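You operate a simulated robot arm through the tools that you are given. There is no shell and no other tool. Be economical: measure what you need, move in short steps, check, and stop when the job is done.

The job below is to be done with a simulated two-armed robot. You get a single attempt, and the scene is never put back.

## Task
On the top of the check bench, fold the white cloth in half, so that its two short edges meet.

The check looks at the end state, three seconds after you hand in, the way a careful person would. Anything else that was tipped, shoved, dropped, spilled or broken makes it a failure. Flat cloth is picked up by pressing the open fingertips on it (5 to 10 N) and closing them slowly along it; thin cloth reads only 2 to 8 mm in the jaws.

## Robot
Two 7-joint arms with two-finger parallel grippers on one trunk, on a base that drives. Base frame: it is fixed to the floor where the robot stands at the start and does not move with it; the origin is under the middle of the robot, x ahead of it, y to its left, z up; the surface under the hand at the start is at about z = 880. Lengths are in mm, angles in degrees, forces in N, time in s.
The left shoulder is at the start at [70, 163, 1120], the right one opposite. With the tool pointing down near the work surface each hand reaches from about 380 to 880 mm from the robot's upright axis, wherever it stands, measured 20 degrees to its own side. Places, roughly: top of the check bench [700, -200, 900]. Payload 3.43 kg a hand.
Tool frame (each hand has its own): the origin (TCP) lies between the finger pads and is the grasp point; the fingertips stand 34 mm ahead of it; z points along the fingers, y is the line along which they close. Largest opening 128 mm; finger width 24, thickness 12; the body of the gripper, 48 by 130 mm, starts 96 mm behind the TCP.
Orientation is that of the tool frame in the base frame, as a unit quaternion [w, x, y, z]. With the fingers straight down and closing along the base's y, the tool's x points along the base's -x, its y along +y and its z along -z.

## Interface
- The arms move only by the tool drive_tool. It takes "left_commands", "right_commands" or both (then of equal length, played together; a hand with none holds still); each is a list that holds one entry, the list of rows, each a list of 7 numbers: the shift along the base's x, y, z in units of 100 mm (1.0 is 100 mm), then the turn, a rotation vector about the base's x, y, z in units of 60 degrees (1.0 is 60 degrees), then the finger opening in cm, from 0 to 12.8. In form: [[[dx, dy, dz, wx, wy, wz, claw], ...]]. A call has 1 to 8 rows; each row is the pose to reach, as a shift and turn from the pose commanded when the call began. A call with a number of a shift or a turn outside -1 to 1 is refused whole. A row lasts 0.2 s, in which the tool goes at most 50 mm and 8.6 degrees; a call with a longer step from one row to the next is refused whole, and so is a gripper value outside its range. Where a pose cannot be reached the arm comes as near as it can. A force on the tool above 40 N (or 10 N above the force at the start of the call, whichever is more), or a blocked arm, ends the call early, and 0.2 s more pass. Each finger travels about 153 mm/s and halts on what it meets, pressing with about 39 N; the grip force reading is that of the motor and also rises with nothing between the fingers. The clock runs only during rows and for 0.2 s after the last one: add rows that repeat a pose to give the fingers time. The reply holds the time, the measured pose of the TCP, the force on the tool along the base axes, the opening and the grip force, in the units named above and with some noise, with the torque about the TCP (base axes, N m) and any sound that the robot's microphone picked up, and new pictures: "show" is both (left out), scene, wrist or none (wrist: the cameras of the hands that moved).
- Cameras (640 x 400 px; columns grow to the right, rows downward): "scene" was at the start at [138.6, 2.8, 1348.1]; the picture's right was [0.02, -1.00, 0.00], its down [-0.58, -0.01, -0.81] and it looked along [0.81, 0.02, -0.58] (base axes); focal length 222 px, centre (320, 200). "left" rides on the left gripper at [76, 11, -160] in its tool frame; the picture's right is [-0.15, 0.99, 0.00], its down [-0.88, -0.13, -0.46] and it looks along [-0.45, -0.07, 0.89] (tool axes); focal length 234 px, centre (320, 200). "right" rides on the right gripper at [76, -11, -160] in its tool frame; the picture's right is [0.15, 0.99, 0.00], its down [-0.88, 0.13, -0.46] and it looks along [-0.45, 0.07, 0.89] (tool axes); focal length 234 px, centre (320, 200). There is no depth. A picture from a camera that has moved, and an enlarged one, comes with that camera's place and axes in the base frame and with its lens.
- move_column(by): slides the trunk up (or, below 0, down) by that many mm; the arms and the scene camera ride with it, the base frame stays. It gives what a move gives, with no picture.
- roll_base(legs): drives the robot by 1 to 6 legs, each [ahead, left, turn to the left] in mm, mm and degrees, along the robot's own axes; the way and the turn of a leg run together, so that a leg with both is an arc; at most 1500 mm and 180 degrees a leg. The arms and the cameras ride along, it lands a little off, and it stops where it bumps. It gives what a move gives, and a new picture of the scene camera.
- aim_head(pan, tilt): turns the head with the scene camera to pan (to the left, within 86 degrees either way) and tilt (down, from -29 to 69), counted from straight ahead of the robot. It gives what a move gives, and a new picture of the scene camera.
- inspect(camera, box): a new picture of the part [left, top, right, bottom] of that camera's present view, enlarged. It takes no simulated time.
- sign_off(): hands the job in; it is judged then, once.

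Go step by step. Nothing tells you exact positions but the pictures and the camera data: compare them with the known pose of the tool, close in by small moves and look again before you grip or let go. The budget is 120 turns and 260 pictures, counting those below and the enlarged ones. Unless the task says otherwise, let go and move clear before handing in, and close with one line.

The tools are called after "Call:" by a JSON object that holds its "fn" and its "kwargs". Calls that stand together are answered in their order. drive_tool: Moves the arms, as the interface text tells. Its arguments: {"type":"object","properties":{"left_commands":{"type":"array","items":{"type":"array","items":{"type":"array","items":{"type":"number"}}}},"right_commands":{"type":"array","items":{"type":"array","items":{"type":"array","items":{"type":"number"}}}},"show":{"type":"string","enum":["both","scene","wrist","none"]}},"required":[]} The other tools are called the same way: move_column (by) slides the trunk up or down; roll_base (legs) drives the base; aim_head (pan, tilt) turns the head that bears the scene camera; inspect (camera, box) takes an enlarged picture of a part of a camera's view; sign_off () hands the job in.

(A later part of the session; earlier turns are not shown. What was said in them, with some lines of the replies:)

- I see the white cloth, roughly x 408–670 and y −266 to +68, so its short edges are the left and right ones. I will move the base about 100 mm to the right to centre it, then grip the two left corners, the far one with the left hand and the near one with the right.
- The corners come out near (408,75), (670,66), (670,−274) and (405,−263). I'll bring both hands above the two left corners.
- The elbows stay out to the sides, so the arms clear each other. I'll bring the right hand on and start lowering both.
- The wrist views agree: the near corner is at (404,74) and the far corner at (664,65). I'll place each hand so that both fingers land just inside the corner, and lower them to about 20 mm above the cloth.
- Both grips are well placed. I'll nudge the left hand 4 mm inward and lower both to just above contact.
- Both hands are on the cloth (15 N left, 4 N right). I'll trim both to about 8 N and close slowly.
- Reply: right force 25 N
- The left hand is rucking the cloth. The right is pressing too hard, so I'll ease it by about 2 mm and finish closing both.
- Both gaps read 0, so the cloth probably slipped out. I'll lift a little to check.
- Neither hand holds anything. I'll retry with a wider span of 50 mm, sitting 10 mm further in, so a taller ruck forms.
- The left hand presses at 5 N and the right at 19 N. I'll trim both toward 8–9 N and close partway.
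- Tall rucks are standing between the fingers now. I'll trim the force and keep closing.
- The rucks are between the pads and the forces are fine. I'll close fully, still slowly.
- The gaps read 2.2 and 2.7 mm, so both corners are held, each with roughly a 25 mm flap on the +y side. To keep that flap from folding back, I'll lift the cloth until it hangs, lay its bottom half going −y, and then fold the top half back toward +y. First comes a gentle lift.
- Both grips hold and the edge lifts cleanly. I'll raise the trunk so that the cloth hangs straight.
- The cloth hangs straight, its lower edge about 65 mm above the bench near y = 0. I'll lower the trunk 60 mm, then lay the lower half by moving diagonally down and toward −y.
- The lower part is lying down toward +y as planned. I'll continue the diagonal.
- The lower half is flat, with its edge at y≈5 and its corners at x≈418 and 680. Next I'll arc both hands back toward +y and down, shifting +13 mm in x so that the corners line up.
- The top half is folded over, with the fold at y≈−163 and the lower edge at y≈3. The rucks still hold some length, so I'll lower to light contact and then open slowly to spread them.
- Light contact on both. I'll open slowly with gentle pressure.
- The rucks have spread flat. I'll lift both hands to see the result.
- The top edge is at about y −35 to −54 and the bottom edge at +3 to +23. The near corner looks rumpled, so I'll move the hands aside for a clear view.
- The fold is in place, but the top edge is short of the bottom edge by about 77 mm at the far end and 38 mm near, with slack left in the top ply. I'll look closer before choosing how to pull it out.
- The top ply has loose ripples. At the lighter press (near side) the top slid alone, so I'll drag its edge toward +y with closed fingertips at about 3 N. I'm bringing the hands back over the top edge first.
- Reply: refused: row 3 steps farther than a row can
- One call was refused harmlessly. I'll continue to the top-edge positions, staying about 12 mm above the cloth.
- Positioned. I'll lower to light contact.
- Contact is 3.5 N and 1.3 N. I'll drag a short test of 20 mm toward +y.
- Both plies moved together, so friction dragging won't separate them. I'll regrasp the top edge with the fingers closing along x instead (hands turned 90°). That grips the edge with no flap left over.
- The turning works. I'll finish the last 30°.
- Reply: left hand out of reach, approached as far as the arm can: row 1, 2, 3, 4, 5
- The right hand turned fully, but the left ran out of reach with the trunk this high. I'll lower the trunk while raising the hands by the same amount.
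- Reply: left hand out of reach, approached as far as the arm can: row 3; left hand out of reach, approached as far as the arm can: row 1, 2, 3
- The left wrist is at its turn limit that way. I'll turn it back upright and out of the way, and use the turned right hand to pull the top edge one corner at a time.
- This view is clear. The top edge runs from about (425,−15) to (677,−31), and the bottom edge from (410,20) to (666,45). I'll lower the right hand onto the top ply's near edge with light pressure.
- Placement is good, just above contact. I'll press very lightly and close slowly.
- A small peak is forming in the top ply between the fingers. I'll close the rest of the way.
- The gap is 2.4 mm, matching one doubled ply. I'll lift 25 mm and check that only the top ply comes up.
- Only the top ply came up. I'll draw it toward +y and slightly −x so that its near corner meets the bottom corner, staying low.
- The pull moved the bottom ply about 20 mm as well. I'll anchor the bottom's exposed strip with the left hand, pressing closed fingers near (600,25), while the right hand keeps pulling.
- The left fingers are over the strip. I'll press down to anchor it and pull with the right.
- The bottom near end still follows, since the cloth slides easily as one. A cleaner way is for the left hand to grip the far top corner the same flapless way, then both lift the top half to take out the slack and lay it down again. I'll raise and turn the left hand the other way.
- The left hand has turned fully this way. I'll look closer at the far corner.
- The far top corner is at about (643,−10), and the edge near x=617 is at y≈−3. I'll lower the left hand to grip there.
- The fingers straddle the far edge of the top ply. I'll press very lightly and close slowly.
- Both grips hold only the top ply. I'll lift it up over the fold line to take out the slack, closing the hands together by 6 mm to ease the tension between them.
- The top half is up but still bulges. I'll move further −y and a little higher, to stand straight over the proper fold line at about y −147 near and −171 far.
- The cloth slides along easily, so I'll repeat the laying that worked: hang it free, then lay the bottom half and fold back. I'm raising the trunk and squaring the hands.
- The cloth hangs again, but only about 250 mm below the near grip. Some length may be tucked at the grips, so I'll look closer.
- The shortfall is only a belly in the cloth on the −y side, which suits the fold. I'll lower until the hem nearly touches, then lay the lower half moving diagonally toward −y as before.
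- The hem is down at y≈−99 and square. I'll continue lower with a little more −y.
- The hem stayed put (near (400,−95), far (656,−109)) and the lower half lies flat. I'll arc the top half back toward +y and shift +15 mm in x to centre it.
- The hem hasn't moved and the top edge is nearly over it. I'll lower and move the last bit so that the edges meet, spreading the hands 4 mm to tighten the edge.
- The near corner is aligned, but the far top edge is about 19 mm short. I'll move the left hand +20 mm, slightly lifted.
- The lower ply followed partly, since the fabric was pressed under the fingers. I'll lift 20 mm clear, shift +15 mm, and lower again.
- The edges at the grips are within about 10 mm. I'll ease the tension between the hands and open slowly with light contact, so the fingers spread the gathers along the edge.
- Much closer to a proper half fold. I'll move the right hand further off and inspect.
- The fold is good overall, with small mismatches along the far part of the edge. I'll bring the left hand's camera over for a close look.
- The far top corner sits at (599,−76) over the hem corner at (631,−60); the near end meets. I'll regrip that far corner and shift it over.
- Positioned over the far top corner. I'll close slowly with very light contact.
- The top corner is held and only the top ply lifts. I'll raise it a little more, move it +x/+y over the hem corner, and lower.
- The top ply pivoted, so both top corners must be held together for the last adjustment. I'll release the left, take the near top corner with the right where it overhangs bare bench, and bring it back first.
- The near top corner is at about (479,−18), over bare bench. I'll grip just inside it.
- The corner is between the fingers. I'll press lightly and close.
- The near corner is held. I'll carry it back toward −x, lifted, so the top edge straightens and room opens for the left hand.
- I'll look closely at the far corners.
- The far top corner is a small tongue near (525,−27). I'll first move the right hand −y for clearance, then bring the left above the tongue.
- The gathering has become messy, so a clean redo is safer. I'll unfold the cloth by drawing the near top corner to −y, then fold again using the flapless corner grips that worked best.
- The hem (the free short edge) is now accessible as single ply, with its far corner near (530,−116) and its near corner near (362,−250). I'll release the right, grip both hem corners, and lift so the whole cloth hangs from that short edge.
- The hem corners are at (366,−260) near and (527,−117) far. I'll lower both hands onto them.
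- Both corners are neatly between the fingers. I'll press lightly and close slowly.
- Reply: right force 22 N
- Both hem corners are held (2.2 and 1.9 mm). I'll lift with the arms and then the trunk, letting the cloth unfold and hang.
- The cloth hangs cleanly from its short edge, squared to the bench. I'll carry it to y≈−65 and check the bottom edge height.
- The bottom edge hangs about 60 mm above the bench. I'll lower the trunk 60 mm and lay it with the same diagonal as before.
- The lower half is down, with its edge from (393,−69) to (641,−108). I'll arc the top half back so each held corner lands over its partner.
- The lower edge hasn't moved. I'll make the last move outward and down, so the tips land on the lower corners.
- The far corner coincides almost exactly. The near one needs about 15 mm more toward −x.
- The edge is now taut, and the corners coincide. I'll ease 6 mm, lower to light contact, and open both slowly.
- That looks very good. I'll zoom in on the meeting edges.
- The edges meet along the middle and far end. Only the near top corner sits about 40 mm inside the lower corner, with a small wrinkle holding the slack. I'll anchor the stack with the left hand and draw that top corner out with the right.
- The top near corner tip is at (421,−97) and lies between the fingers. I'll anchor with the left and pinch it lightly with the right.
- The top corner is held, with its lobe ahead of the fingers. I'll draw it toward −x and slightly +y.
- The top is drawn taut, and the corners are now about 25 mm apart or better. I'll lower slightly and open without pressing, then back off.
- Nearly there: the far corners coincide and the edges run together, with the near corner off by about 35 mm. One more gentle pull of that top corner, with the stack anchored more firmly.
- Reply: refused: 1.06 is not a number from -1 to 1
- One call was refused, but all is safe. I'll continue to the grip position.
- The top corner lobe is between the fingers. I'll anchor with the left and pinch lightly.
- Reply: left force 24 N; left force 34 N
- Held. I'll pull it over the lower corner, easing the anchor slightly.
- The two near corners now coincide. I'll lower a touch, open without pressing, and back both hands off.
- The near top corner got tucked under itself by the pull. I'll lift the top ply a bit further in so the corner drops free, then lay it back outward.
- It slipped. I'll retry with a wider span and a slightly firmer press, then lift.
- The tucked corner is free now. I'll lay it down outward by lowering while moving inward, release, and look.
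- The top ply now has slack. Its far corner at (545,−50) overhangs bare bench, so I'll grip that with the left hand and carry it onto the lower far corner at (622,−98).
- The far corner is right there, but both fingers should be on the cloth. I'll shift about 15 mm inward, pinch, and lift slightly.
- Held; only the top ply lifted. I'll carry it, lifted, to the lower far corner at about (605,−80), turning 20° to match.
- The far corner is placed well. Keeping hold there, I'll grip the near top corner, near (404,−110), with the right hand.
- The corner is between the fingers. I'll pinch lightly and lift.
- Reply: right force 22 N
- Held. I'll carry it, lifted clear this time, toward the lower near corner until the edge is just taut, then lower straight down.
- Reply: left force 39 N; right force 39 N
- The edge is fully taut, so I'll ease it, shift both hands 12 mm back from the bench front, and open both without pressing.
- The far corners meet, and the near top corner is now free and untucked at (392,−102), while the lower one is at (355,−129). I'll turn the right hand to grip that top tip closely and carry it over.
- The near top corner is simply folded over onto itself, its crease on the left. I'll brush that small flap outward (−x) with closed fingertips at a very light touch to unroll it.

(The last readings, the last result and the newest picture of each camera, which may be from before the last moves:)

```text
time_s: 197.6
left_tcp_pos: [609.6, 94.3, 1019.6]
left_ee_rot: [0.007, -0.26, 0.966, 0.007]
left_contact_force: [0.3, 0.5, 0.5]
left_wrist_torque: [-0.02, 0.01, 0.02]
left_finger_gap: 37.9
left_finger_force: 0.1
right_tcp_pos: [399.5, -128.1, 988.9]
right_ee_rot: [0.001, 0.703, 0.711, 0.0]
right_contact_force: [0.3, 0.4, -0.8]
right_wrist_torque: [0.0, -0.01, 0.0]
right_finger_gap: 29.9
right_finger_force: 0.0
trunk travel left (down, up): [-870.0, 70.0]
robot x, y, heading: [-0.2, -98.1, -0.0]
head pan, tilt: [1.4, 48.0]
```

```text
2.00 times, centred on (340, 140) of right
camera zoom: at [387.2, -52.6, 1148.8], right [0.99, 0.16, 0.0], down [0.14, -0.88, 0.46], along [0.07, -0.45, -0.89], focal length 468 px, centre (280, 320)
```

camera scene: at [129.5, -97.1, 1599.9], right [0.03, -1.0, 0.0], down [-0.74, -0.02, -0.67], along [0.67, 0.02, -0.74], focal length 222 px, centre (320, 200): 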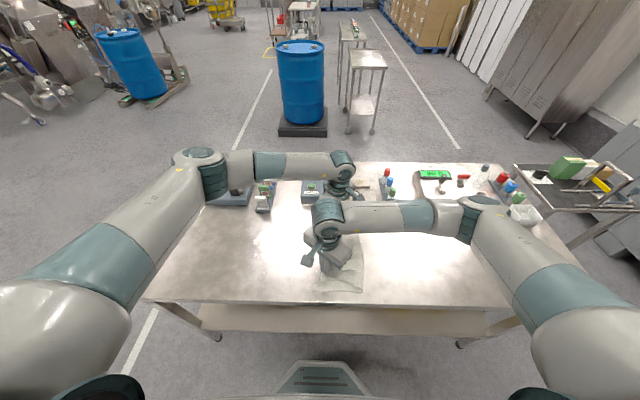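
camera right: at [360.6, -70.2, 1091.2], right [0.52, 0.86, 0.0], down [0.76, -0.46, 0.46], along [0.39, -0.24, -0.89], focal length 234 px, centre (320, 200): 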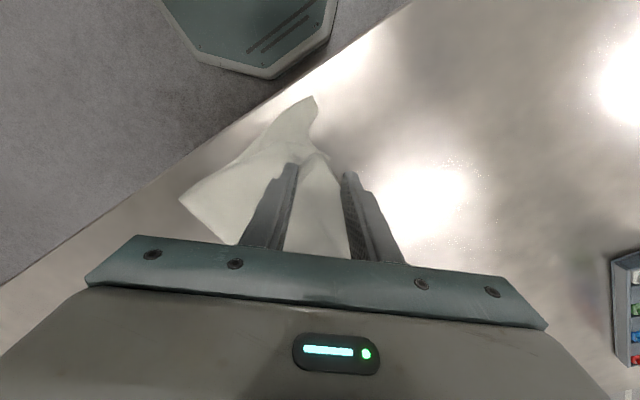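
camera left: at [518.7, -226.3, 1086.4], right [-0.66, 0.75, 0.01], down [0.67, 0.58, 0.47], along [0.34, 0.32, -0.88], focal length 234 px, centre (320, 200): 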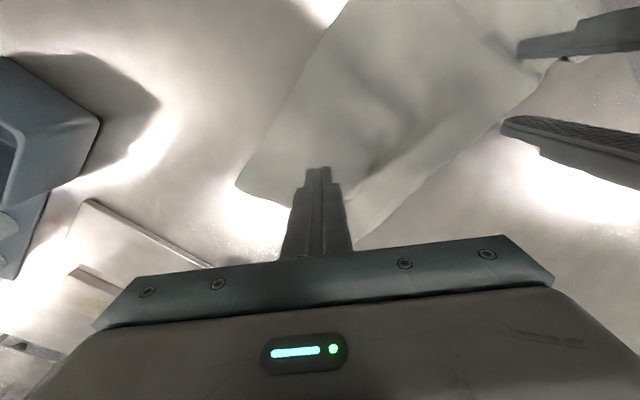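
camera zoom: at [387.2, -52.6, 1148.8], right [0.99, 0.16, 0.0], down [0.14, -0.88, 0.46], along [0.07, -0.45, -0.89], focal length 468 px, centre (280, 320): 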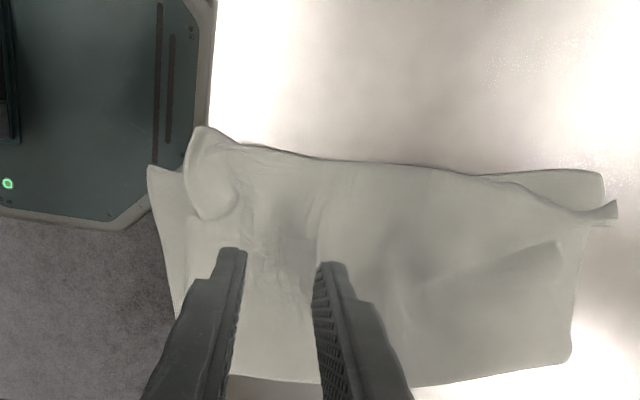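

The light brush slid the whole cloth toward the bench front instead. I'll press with both hands and draw the whole stack back about 55 mm in +x.

Call:
{"fn": "drive_tool", "kwargs": {"left_commands": [[[-0.1, -0.33, 0, 0, 0, 0, 2], [-0.2, -0.66, 0, 0, 0, 0, 0], [-0.3, -1.0, 0, 0, 0, 0, 0]]], "right_commands": [[[0.1, -0.15, 0, 0, 0, 0, 1.5], [0.2, -0.3, 0, 0, 0, 0, 0], [0.33, -0.42, 0, 0, 0, 0, 0]]], "show": "none"}}

Call:
{"fn": "drive_tool", "kwargs": {"left_commands": [[[-0.05, -0.33, 0, 0, 0, 0, 0], [-0.1, -0.66, 0, 0, 0, 0, 0], [-0.15, -1.0, 0, 0, 0, 0, 0]]], "show": "none"}}

Call:
{"fn": "drive_tool", "kwargs": {"left_commands": [[[0, -0.2, -0.3, 0, 0, 0, 0], [0, -0.45, -0.6, 0, 0, 0, 0], [0, -0.45, -0.9, 0, 0, 0, 0], [0, -0.45, -0.98, 0, 0, 0, 0], [0, -0.45, -1.0, 0, 0, 0, 0]]], "right_commands": [[[0, 0, -0.2, 0, 0, 0, 0], [0, 0, -0.4, 0, 0, 0, 0], [0, 0, -0.6, 0, 0, 0, 0], [0, 0, -0.68, 0, 0, 0, 0], [0, 0, -0.71, 0, 0, 0, 0]]], "show": "none"}}

Call:
{"fn": "inspect", "kwargs": {"camera": "scene", "box": [285, 205, 395, 315]}}

```text
time_s: 198.4
left_tcp_pos: [579.2, -7.2, 1019.9]
left_ee_rot: [0.006, -0.26, 0.966, 0.006]
left_contact_force: [0.8, 0.0, -0.3]
left_wrist_torque: [0.02, 0.01, 0.0]
left_finger_gap: 0.1
left_finger_force: 33.3
right_tcp_pos: [433.4, -169.7, 990.7]
right_ee_rot: [-0.001, 0.703, 0.711, 0.0]
right_contact_force: [0.5, 0.2, 0.6]
right_wrist_torque: [0.0, 0.04, 0.0]
right_finger_gap: 0.0
right_finger_force: 33.7
trunk travel left (down, up): [-870.0, 70.0]
robot x, y, heading: [1.9, -100.6, 0.1]
head pan, tilt: [1.4, 48.0]
```

```text
time_s: 199.2
left_tcp_pos: [564.5, -105.7, 1020.9]
left_ee_rot: [0.006, -0.26, 0.966, 0.006]
left_contact_force: [-0.1, -0.3, 0.2]
left_wrist_torque: [0.01, 0.02, 0.01]
left_finger_gap: 0.1
left_finger_force: 32.8
right_tcp_pos: [432.1, -170.7, 990.1]
right_ee_rot: [0.0, 0.703, 0.711, 0.001]
right_contact_force: [0.0, -0.3, -0.4]
right_wrist_torque: [0.02, -0.01, 0.02]
right_finger_gap: 0.0
right_finger_force: 32.8
trunk travel left (down, up): [-870.0, 70.0]
robot x, y, heading: [-2.3, -97.7, 0.0]
head pan, tilt: [1.4, 48.0]
```

```text
time_s: 200.4
left_tcp_pos: [563.2, -153.0, 918.9]
left_ee_rot: [0.005, -0.26, 0.966, 0.006]
left_contact_force: [1.1, 0.4, 0.2]
left_wrist_torque: [0.03, -0.01, 0.01]
left_finger_gap: 0.0
left_finger_force: 32.8
right_tcp_pos: [432.7, -169.5, 918.4]
right_ee_rot: [0.0, 0.703, 0.711, 0.0]
right_contact_force: [0.1, 0.0, -0.6]
right_wrist_torque: [-0.03, 0.0, 0.01]
right_finger_gap: 0.0
right_finger_force: 32.6
trunk travel left (down, up): [-870.0, 70.0]
robot x, y, heading: [-0.6, -94.7, -0.1]
head pan, tilt: [1.4, 48.0]
```

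```text
3.64 times, centred on (340, 260) of scene
camera zoom: at [129.6, -97.2, 1599.9], right [0.03, -1.0, 0.0], down [-0.74, -0.02, -0.67], along [0.67, 0.02, -0.74], focal length 808 px, centre (247, -18)
```

zoom: 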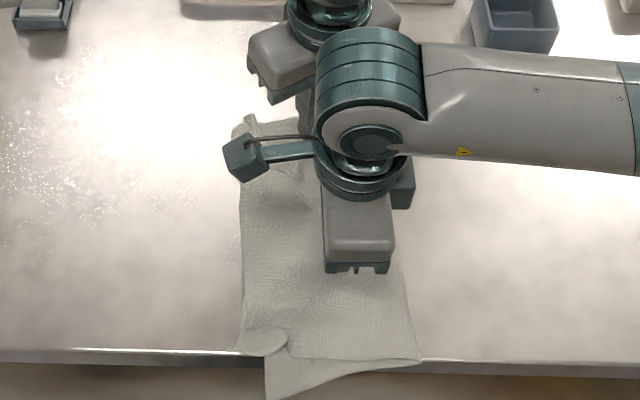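

The near corner hangs over the front edge. I'll press gently and drag +60 mm in x.

Call:
{"fn": "drive_tool", "kwargs": {"left_commands": [[[0, 0, -0.03, 0, 0, 0, 0], [0.08, 0, -0.035, 0, 0, 0, 0], [0.18, 0, -0.035, 0, 0, 0, 0], [0.28, 0, -0.035, 0, 0, 0, 0], [0.38, 0, -0.035, 0, 0, 0, 0], [0.48, 0, -0.035, 0, 0, 0, 0], [0.56, 0, -0.035, 0, 0, 0, 0], [0.62, 0, -0.035, 0, 0, 0, 0]]], "right_commands": [[[0, 0, -0.03, 0, 0, 0, 0], [0.08, 0, -0.035, 0, 0, 0, 0], [0.18, 0, -0.035, 0, 0, 0, 0], [0.28, 0, -0.035, 0, 0, 0, 0], [0.38, 0, -0.035, 0, 0, 0, 0], [0.48, 0, -0.035, 0, 0, 0, 0], [0.56, 0, -0.035, 0, 0, 0, 0], [0.62, 0, -0.035, 0, 0, 0, 0]]], "show": "none"}}

Call:
{"fn": "drive_tool", "kwargs": {"left_commands": [[[0, 0, 0.3, 0, 0, 0, 0], [0, 0.3, 0.7, 0, 0, 0, 0], [0, 0.7, 0.9, 0, 0, 0, 0], [0, 1.0, 0.9, 0, 0, 0, 0]]], "right_commands": [[[0, 0, 0.3, 0, 0, 0, 0], [-0.2, 0, 0.6, 0, 0, 0, 1], [-0.45, 0.1, 0.7, 0, 0, 0, 2], [-0.7, 0.2, 0.7, 0, 0, 0, 3]]], "show": "none"}}

Call:
{"fn": "inspect", "kwargs": {"camera": "right", "box": [160, 30, 520, 255]}}

Call:
{"fn": "inspect", "kwargs": {"camera": "scene", "box": [285, 205, 395, 315]}}

```text
time_s: 202.2
left_tcp_pos: [623.0, -152.2, 918.0]
left_ee_rot: [0.006, -0.26, 0.965, 0.005]
left_contact_force: [-0.3, -0.9, 0.2]
left_wrist_torque: [0.05, 0.04, 0.03]
left_finger_gap: 0.0
left_finger_force: 32.4
right_tcp_pos: [494.3, -169.9, 916.4]
right_ee_rot: [0.0, 0.704, 0.711, 0.001]
right_contact_force: [-3.3, -0.3, 17.3]
right_wrist_torque: [-0.01, 0.14, 0.0]
right_finger_gap: 0.0
right_finger_force: 32.8
trunk travel left (down, up): [-870.0, 70.0]
robot x, y, heading: [1.1, -98.6, 0.0]
head pan, tilt: [1.4, 48.0]
```

```text
time_s: 203.2
left_tcp_pos: [625.6, -48.3, 1007.8]
left_ee_rot: [0.006, -0.26, 0.965, 0.006]
left_contact_force: [0.0, -0.6, 0.1]
left_wrist_torque: [0.01, 0.0, -0.02]
left_finger_gap: 0.3
left_finger_force: 32.9
right_tcp_pos: [422.9, -148.9, 984.9]
right_ee_rot: [0.0, 0.702, 0.712, -0.001]
right_contact_force: [0.3, 0.1, -0.2]
right_wrist_torque: [-0.01, 0.0, -0.06]
right_finger_gap: 30.1
right_finger_force: 0.0
trunk travel left (down, up): [-870.0, 70.0]
robot x, y, heading: [-2.4, -98.8, 0.3]
head pan, tilt: [1.4, 48.0]
```

```text
1.78 times, centred on (340, 142) of right
camera zoom: at [410.7, -72.5, 1143.4], right [0.99, 0.16, 0.0], down [0.14, -0.88, 0.46], along [0.07, -0.45, -0.89], focal length 416 px, centre (284, 302)
```

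zoom: 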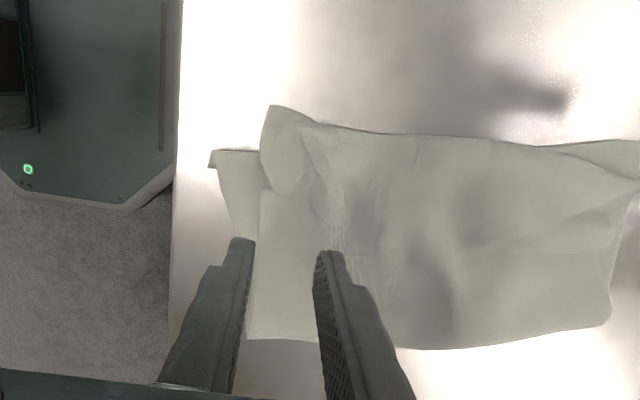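

```text
3.64 times, centred on (340, 260) of scene
camera zoom: at [129.6, -95.1, 1599.9], right [0.02, -1.0, 0.0], down [-0.74, -0.02, -0.67], along [0.67, 0.02, -0.74], focal length 808 px, centre (247, -18)
```

zoom: 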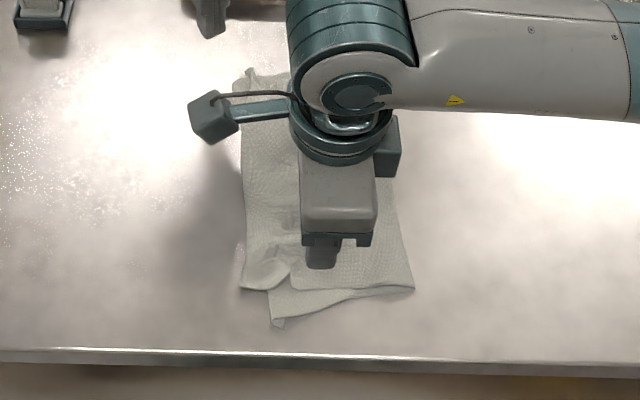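

The stack is safely back on the bench, and only the near top corner is off, by about 25–30 mm. I'll make one more short, lifted adjustment there, gripping right at the tip.

Call:
{"fn": "drive_tool", "kwargs": {"right_commands": [[[-0.05, 0.25, 0, 0, 0, 0, 3.4], [-0.09, 0.53, -0.1, 0, 0, 0, 3.4], [-0.09, 0.53, -0.4, 0, 0, 0, 3.4], [-0.09, 0.53, -0.6, 0, 0, 0, 3.4], [-0.09, 0.53, -0.665, 0, 0, 0, 3.4], [-0.09, 0.53, -0.67, 0, 0, 0, 3.0], [-0.09, 0.53, -0.67, 0, 0, 0, 2.5], [-0.09, 0.53, -0.67, 0, 0, 0, 2.0]]], "show": "none"}}

Call:
{"fn": "drive_tool", "kwargs": {"right_commands": [[[0, 0, 0, 0, 0, 0, 1.5], [0, 0, 0, 0, 0, 0, 1.0], [0, 0, 0, 0, 0, 0, 0.5], [0, 0, 0, 0, 0, 0, 0], [0, 0, 0, 0, 0, 0, 0], [0, 0, 0.15, 0, 0, 0, 0], [0, 0, 0.3, 0, 0, 0, 0]]], "show": "none"}}

Call:
{"fn": "inspect", "kwargs": {"camera": "right", "box": [160, 30, 520, 255]}}

```text
time_s: 205.0
left_tcp_pos: [624.6, -49.6, 1006.2]
left_ee_rot: [0.006, -0.26, 0.966, 0.006]
left_contact_force: [0.0, 0.1, -0.3]
left_wrist_torque: [0.01, 0.02, 0.03]
left_finger_gap: 0.0
left_finger_force: 33.1
right_tcp_pos: [414.5, -97.0, 918.7]
right_ee_rot: [-0.001, 0.703, 0.711, 0.0]
right_contact_force: [-0.2, 0.2, -0.9]
right_wrist_torque: [-0.02, 0.0, 0.01]
right_finger_gap: 19.9
right_finger_force: 0.0
trunk travel left (down, up): [-870.0, 70.0]
robot x, y, heading: [-0.4, -97.8, -0.1]
head pan, tilt: [1.4, 48.0]
```

```text
time_s: 206.6
left_tcp_pos: [626.6, -50.2, 1005.3]
left_ee_rot: [0.006, -0.26, 0.966, 0.006]
left_contact_force: [0.2, -0.1, -0.5]
left_wrist_torque: [0.01, 0.0, 0.04]
left_finger_gap: 0.0
left_finger_force: 32.8
right_tcp_pos: [415.3, -98.0, 948.8]
right_ee_rot: [0.001, 0.704, 0.711, 0.0]
right_contact_force: [-1.0, -0.6, -1.0]
right_wrist_torque: [0.02, 0.04, 0.02]
right_finger_gap: 2.2
right_finger_force: 36.8
trunk travel left (down, up): [-870.0, 70.0]
robot x, y, heading: [-2.7, -97.6, 0.0]
head pan, tilt: [1.4, 48.0]
```

```text
1.78 times, centred on (340, 142) of right
camera zoom: at [402.9, -20.8, 1107.4], right [0.99, 0.16, 0.0], down [0.14, -0.88, 0.46], along [0.07, -0.45, -0.89], focal length 416 px, centre (284, 302)
```

zoom: 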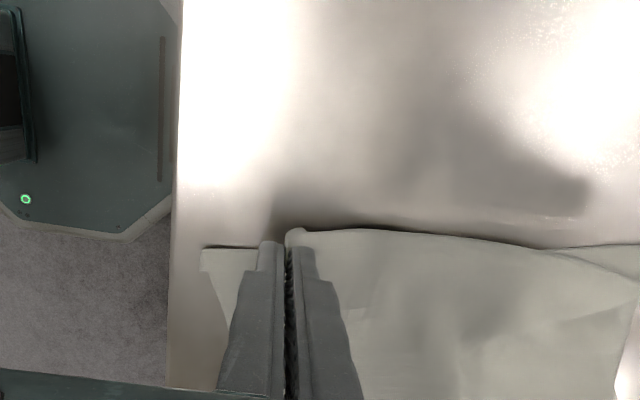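

The tip is held with almost no flap. I'll carry it (−30, −20) mm over the lower corner, lower, and release.

Call:
{"fn": "drive_tool", "kwargs": {"right_commands": [[[-0.06, -0.04, 0.05, 0, 0, 0, 0], [-0.13, -0.09, 0.05, 0, 0, 0, 0], [-0.2, -0.14, 0.02, 0, 0, 0, 0], [-0.27, -0.18, -0.05, 0, 0, 0, 0], [-0.32, -0.2, -0.15, 0, 0, 0, 0], [-0.32, -0.2, -0.24, 0, 0, 0, 0], [-0.32, -0.2, -0.25, 0, 0, 0, 0]]], "show": "none"}}

Call:
{"fn": "drive_tool", "kwargs": {"right_commands": [[[0, 0, -0.02, 0, 0, 0, 0.6], [0, 0, -0.02, 0, 0, 0, 1.4], [0, 0, -0.02, 0, 0, 0, 2.4], [0, 0, -0.02, 0, 0, 0, 3.2], [0, 0, 0.2, 0, 0, 0, 3.2], [0, 0, 0.6, 0, 0, 0, 3.2], [0, 0, 0.9, 0, 0, 0, 3.2]]], "show": "none"}}

Call:
{"fn": "drive_tool", "kwargs": {"right_commands": [[[0, -0.4, 0, 0, 0, 0, 3.2], [0, -0.8, 0, 0, 0, 0, 3.2], [0, -1.0, 0, 0, 0, 0, 3.2]]], "left_commands": [[[0, 0.4, 0, 0, 0, 0, 0], [0, 0.8, 0, 0, 0, 0, 0], [0, 1.0, 0, 0, 0, 0, 0]]], "show": "none"}}

Call:
{"fn": "drive_tool", "kwargs": {"right_commands": [[[0, -0.4, 0, 0, 0, 0, 3.2], [0, -0.8, 0, 0, 0, 0, 3.2], [0, -1.0, 0, 0, 0, 0, 3.2]]], "show": "none"}}

Call:
{"fn": "inspect", "kwargs": {"camera": "scene", "box": [290, 205, 385, 305]}}

Call:
{"fn": "inspect", "kwargs": {"camera": "right", "box": [240, 0, 600, 225]}}

```text
time_s: 208.2
left_tcp_pos: [625.2, -50.1, 1006.8]
left_ee_rot: [0.007, -0.259, 0.966, 0.006]
left_contact_force: [-0.1, 0.2, 0.0]
left_wrist_torque: [0.04, 0.0, 0.02]
left_finger_gap: 0.1
left_finger_force: 32.9
right_tcp_pos: [383.8, -117.7, 922.2]
right_ee_rot: [0.0, 0.703, 0.711, 0.0]
right_contact_force: [0.2, -0.8, -0.2]
right_wrist_torque: [0.01, 0.03, 0.01]
right_finger_gap: 2.1
right_finger_force: 37.5
trunk travel left (down, up): [-870.0, 70.0]
robot x, y, heading: [-1.9, -102.4, -0.1]
head pan, tilt: [1.4, 48.0]
```

```text
time_s: 209.8
left_tcp_pos: [625.6, -49.0, 1006.0]
left_ee_rot: [0.007, -0.259, 0.966, 0.008]
left_contact_force: [-0.2, 0.0, -1.0]
left_wrist_torque: [-0.01, 0.02, 0.02]
left_finger_gap: 0.0
left_finger_force: 33.7
right_tcp_pos: [384.0, -118.0, 1012.7]
right_ee_rot: [0.0, 0.703, 0.711, 0.0]
right_contact_force: [-0.6, 0.2, -0.1]
right_wrist_torque: [0.01, 0.02, -0.02]
right_finger_gap: 31.7
right_finger_force: 0.0
trunk travel left (down, up): [-870.0, 70.0]
robot x, y, heading: [-2.5, -97.7, -0.2]
head pan, tilt: [1.4, 48.0]
```

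```text
time_s: 210.6
left_tcp_pos: [624.7, 49.4, 1006.4]
left_ee_rot: [0.007, -0.259, 0.966, 0.006]
left_contact_force: [0.6, 0.7, 0.6]
left_wrist_torque: [0.0, 0.01, -0.03]
left_finger_gap: 0.2
left_finger_force: 33.0
right_tcp_pos: [384.4, -218.7, 1012.2]
right_ee_rot: [0.0, 0.703, 0.711, 0.001]
right_contact_force: [0.4, -1.1, 1.0]
right_wrist_torque: [-0.02, -0.01, 0.01]
right_finger_gap: 31.8
right_finger_force: 0.1
trunk travel left (down, up): [-870.0, 70.0]
robot x, y, heading: [1.1, -98.8, -0.1]
head pan, tilt: [1.4, 48.0]
```

```text
time_s: 211.4
left_tcp_pos: [626.0, 49.9, 1006.8]
left_ee_rot: [0.007, -0.259, 0.966, 0.006]
left_contact_force: [0.4, -0.5, 0.1]
left_wrist_torque: [-0.02, -0.04, 0.01]
left_finger_gap: 0.0
left_finger_force: 32.8
right_tcp_pos: [383.7, -318.6, 1012.8]
right_ee_rot: [0.0, 0.703, 0.711, 0.0]
right_contact_force: [0.3, 0.3, 0.0]
right_wrist_torque: [-0.05, -0.03, 0.0]
right_finger_gap: 32.1
right_finger_force: 0.0
trunk travel left (down, up): [-870.0, 70.0]
robot x, y, heading: [1.1, -98.4, 0.2]
head pan, tilt: [1.4, 48.0]
```

```text
4.00 times, centred on (338, 255) of scene
camera zoom: at [129.8, -95.9, 1599.9], right [0.03, -1.0, 0.0], down [-0.74, -0.02, -0.67], along [0.67, 0.02, -0.74], focal length 888 px, centre (250, -20)
```

zoom: 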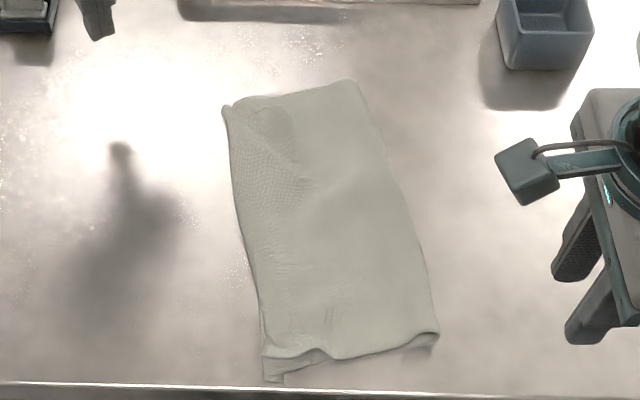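

```text
1.78 times, centred on (420, 112) of right
camera zoom: at [370.5, -241.4, 1172.6], right [0.99, 0.16, 0.0], down [0.14, -0.88, 0.46], along [0.07, -0.45, -0.89], focal length 416 px, centre (142, 356)
```

zoom: 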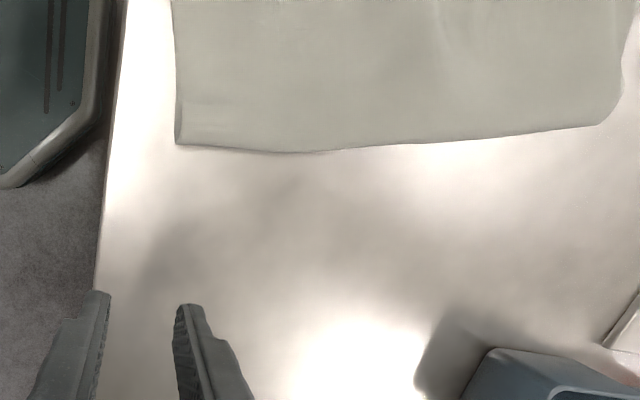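

The cloth lies as a neat half fold on the bench, its short edges together along their length and both corner pairs meeting closely. Both hands are empty and clear, so I'll hand in.

Call:
{"fn": "sign_off", "kwargs": {}}

```text
The job is handed in.
```

The white cloth is folded in half on the check bench: its two short edges meet along their length, with the near corners about 20 mm apart, and I saw nothing else disturbed.
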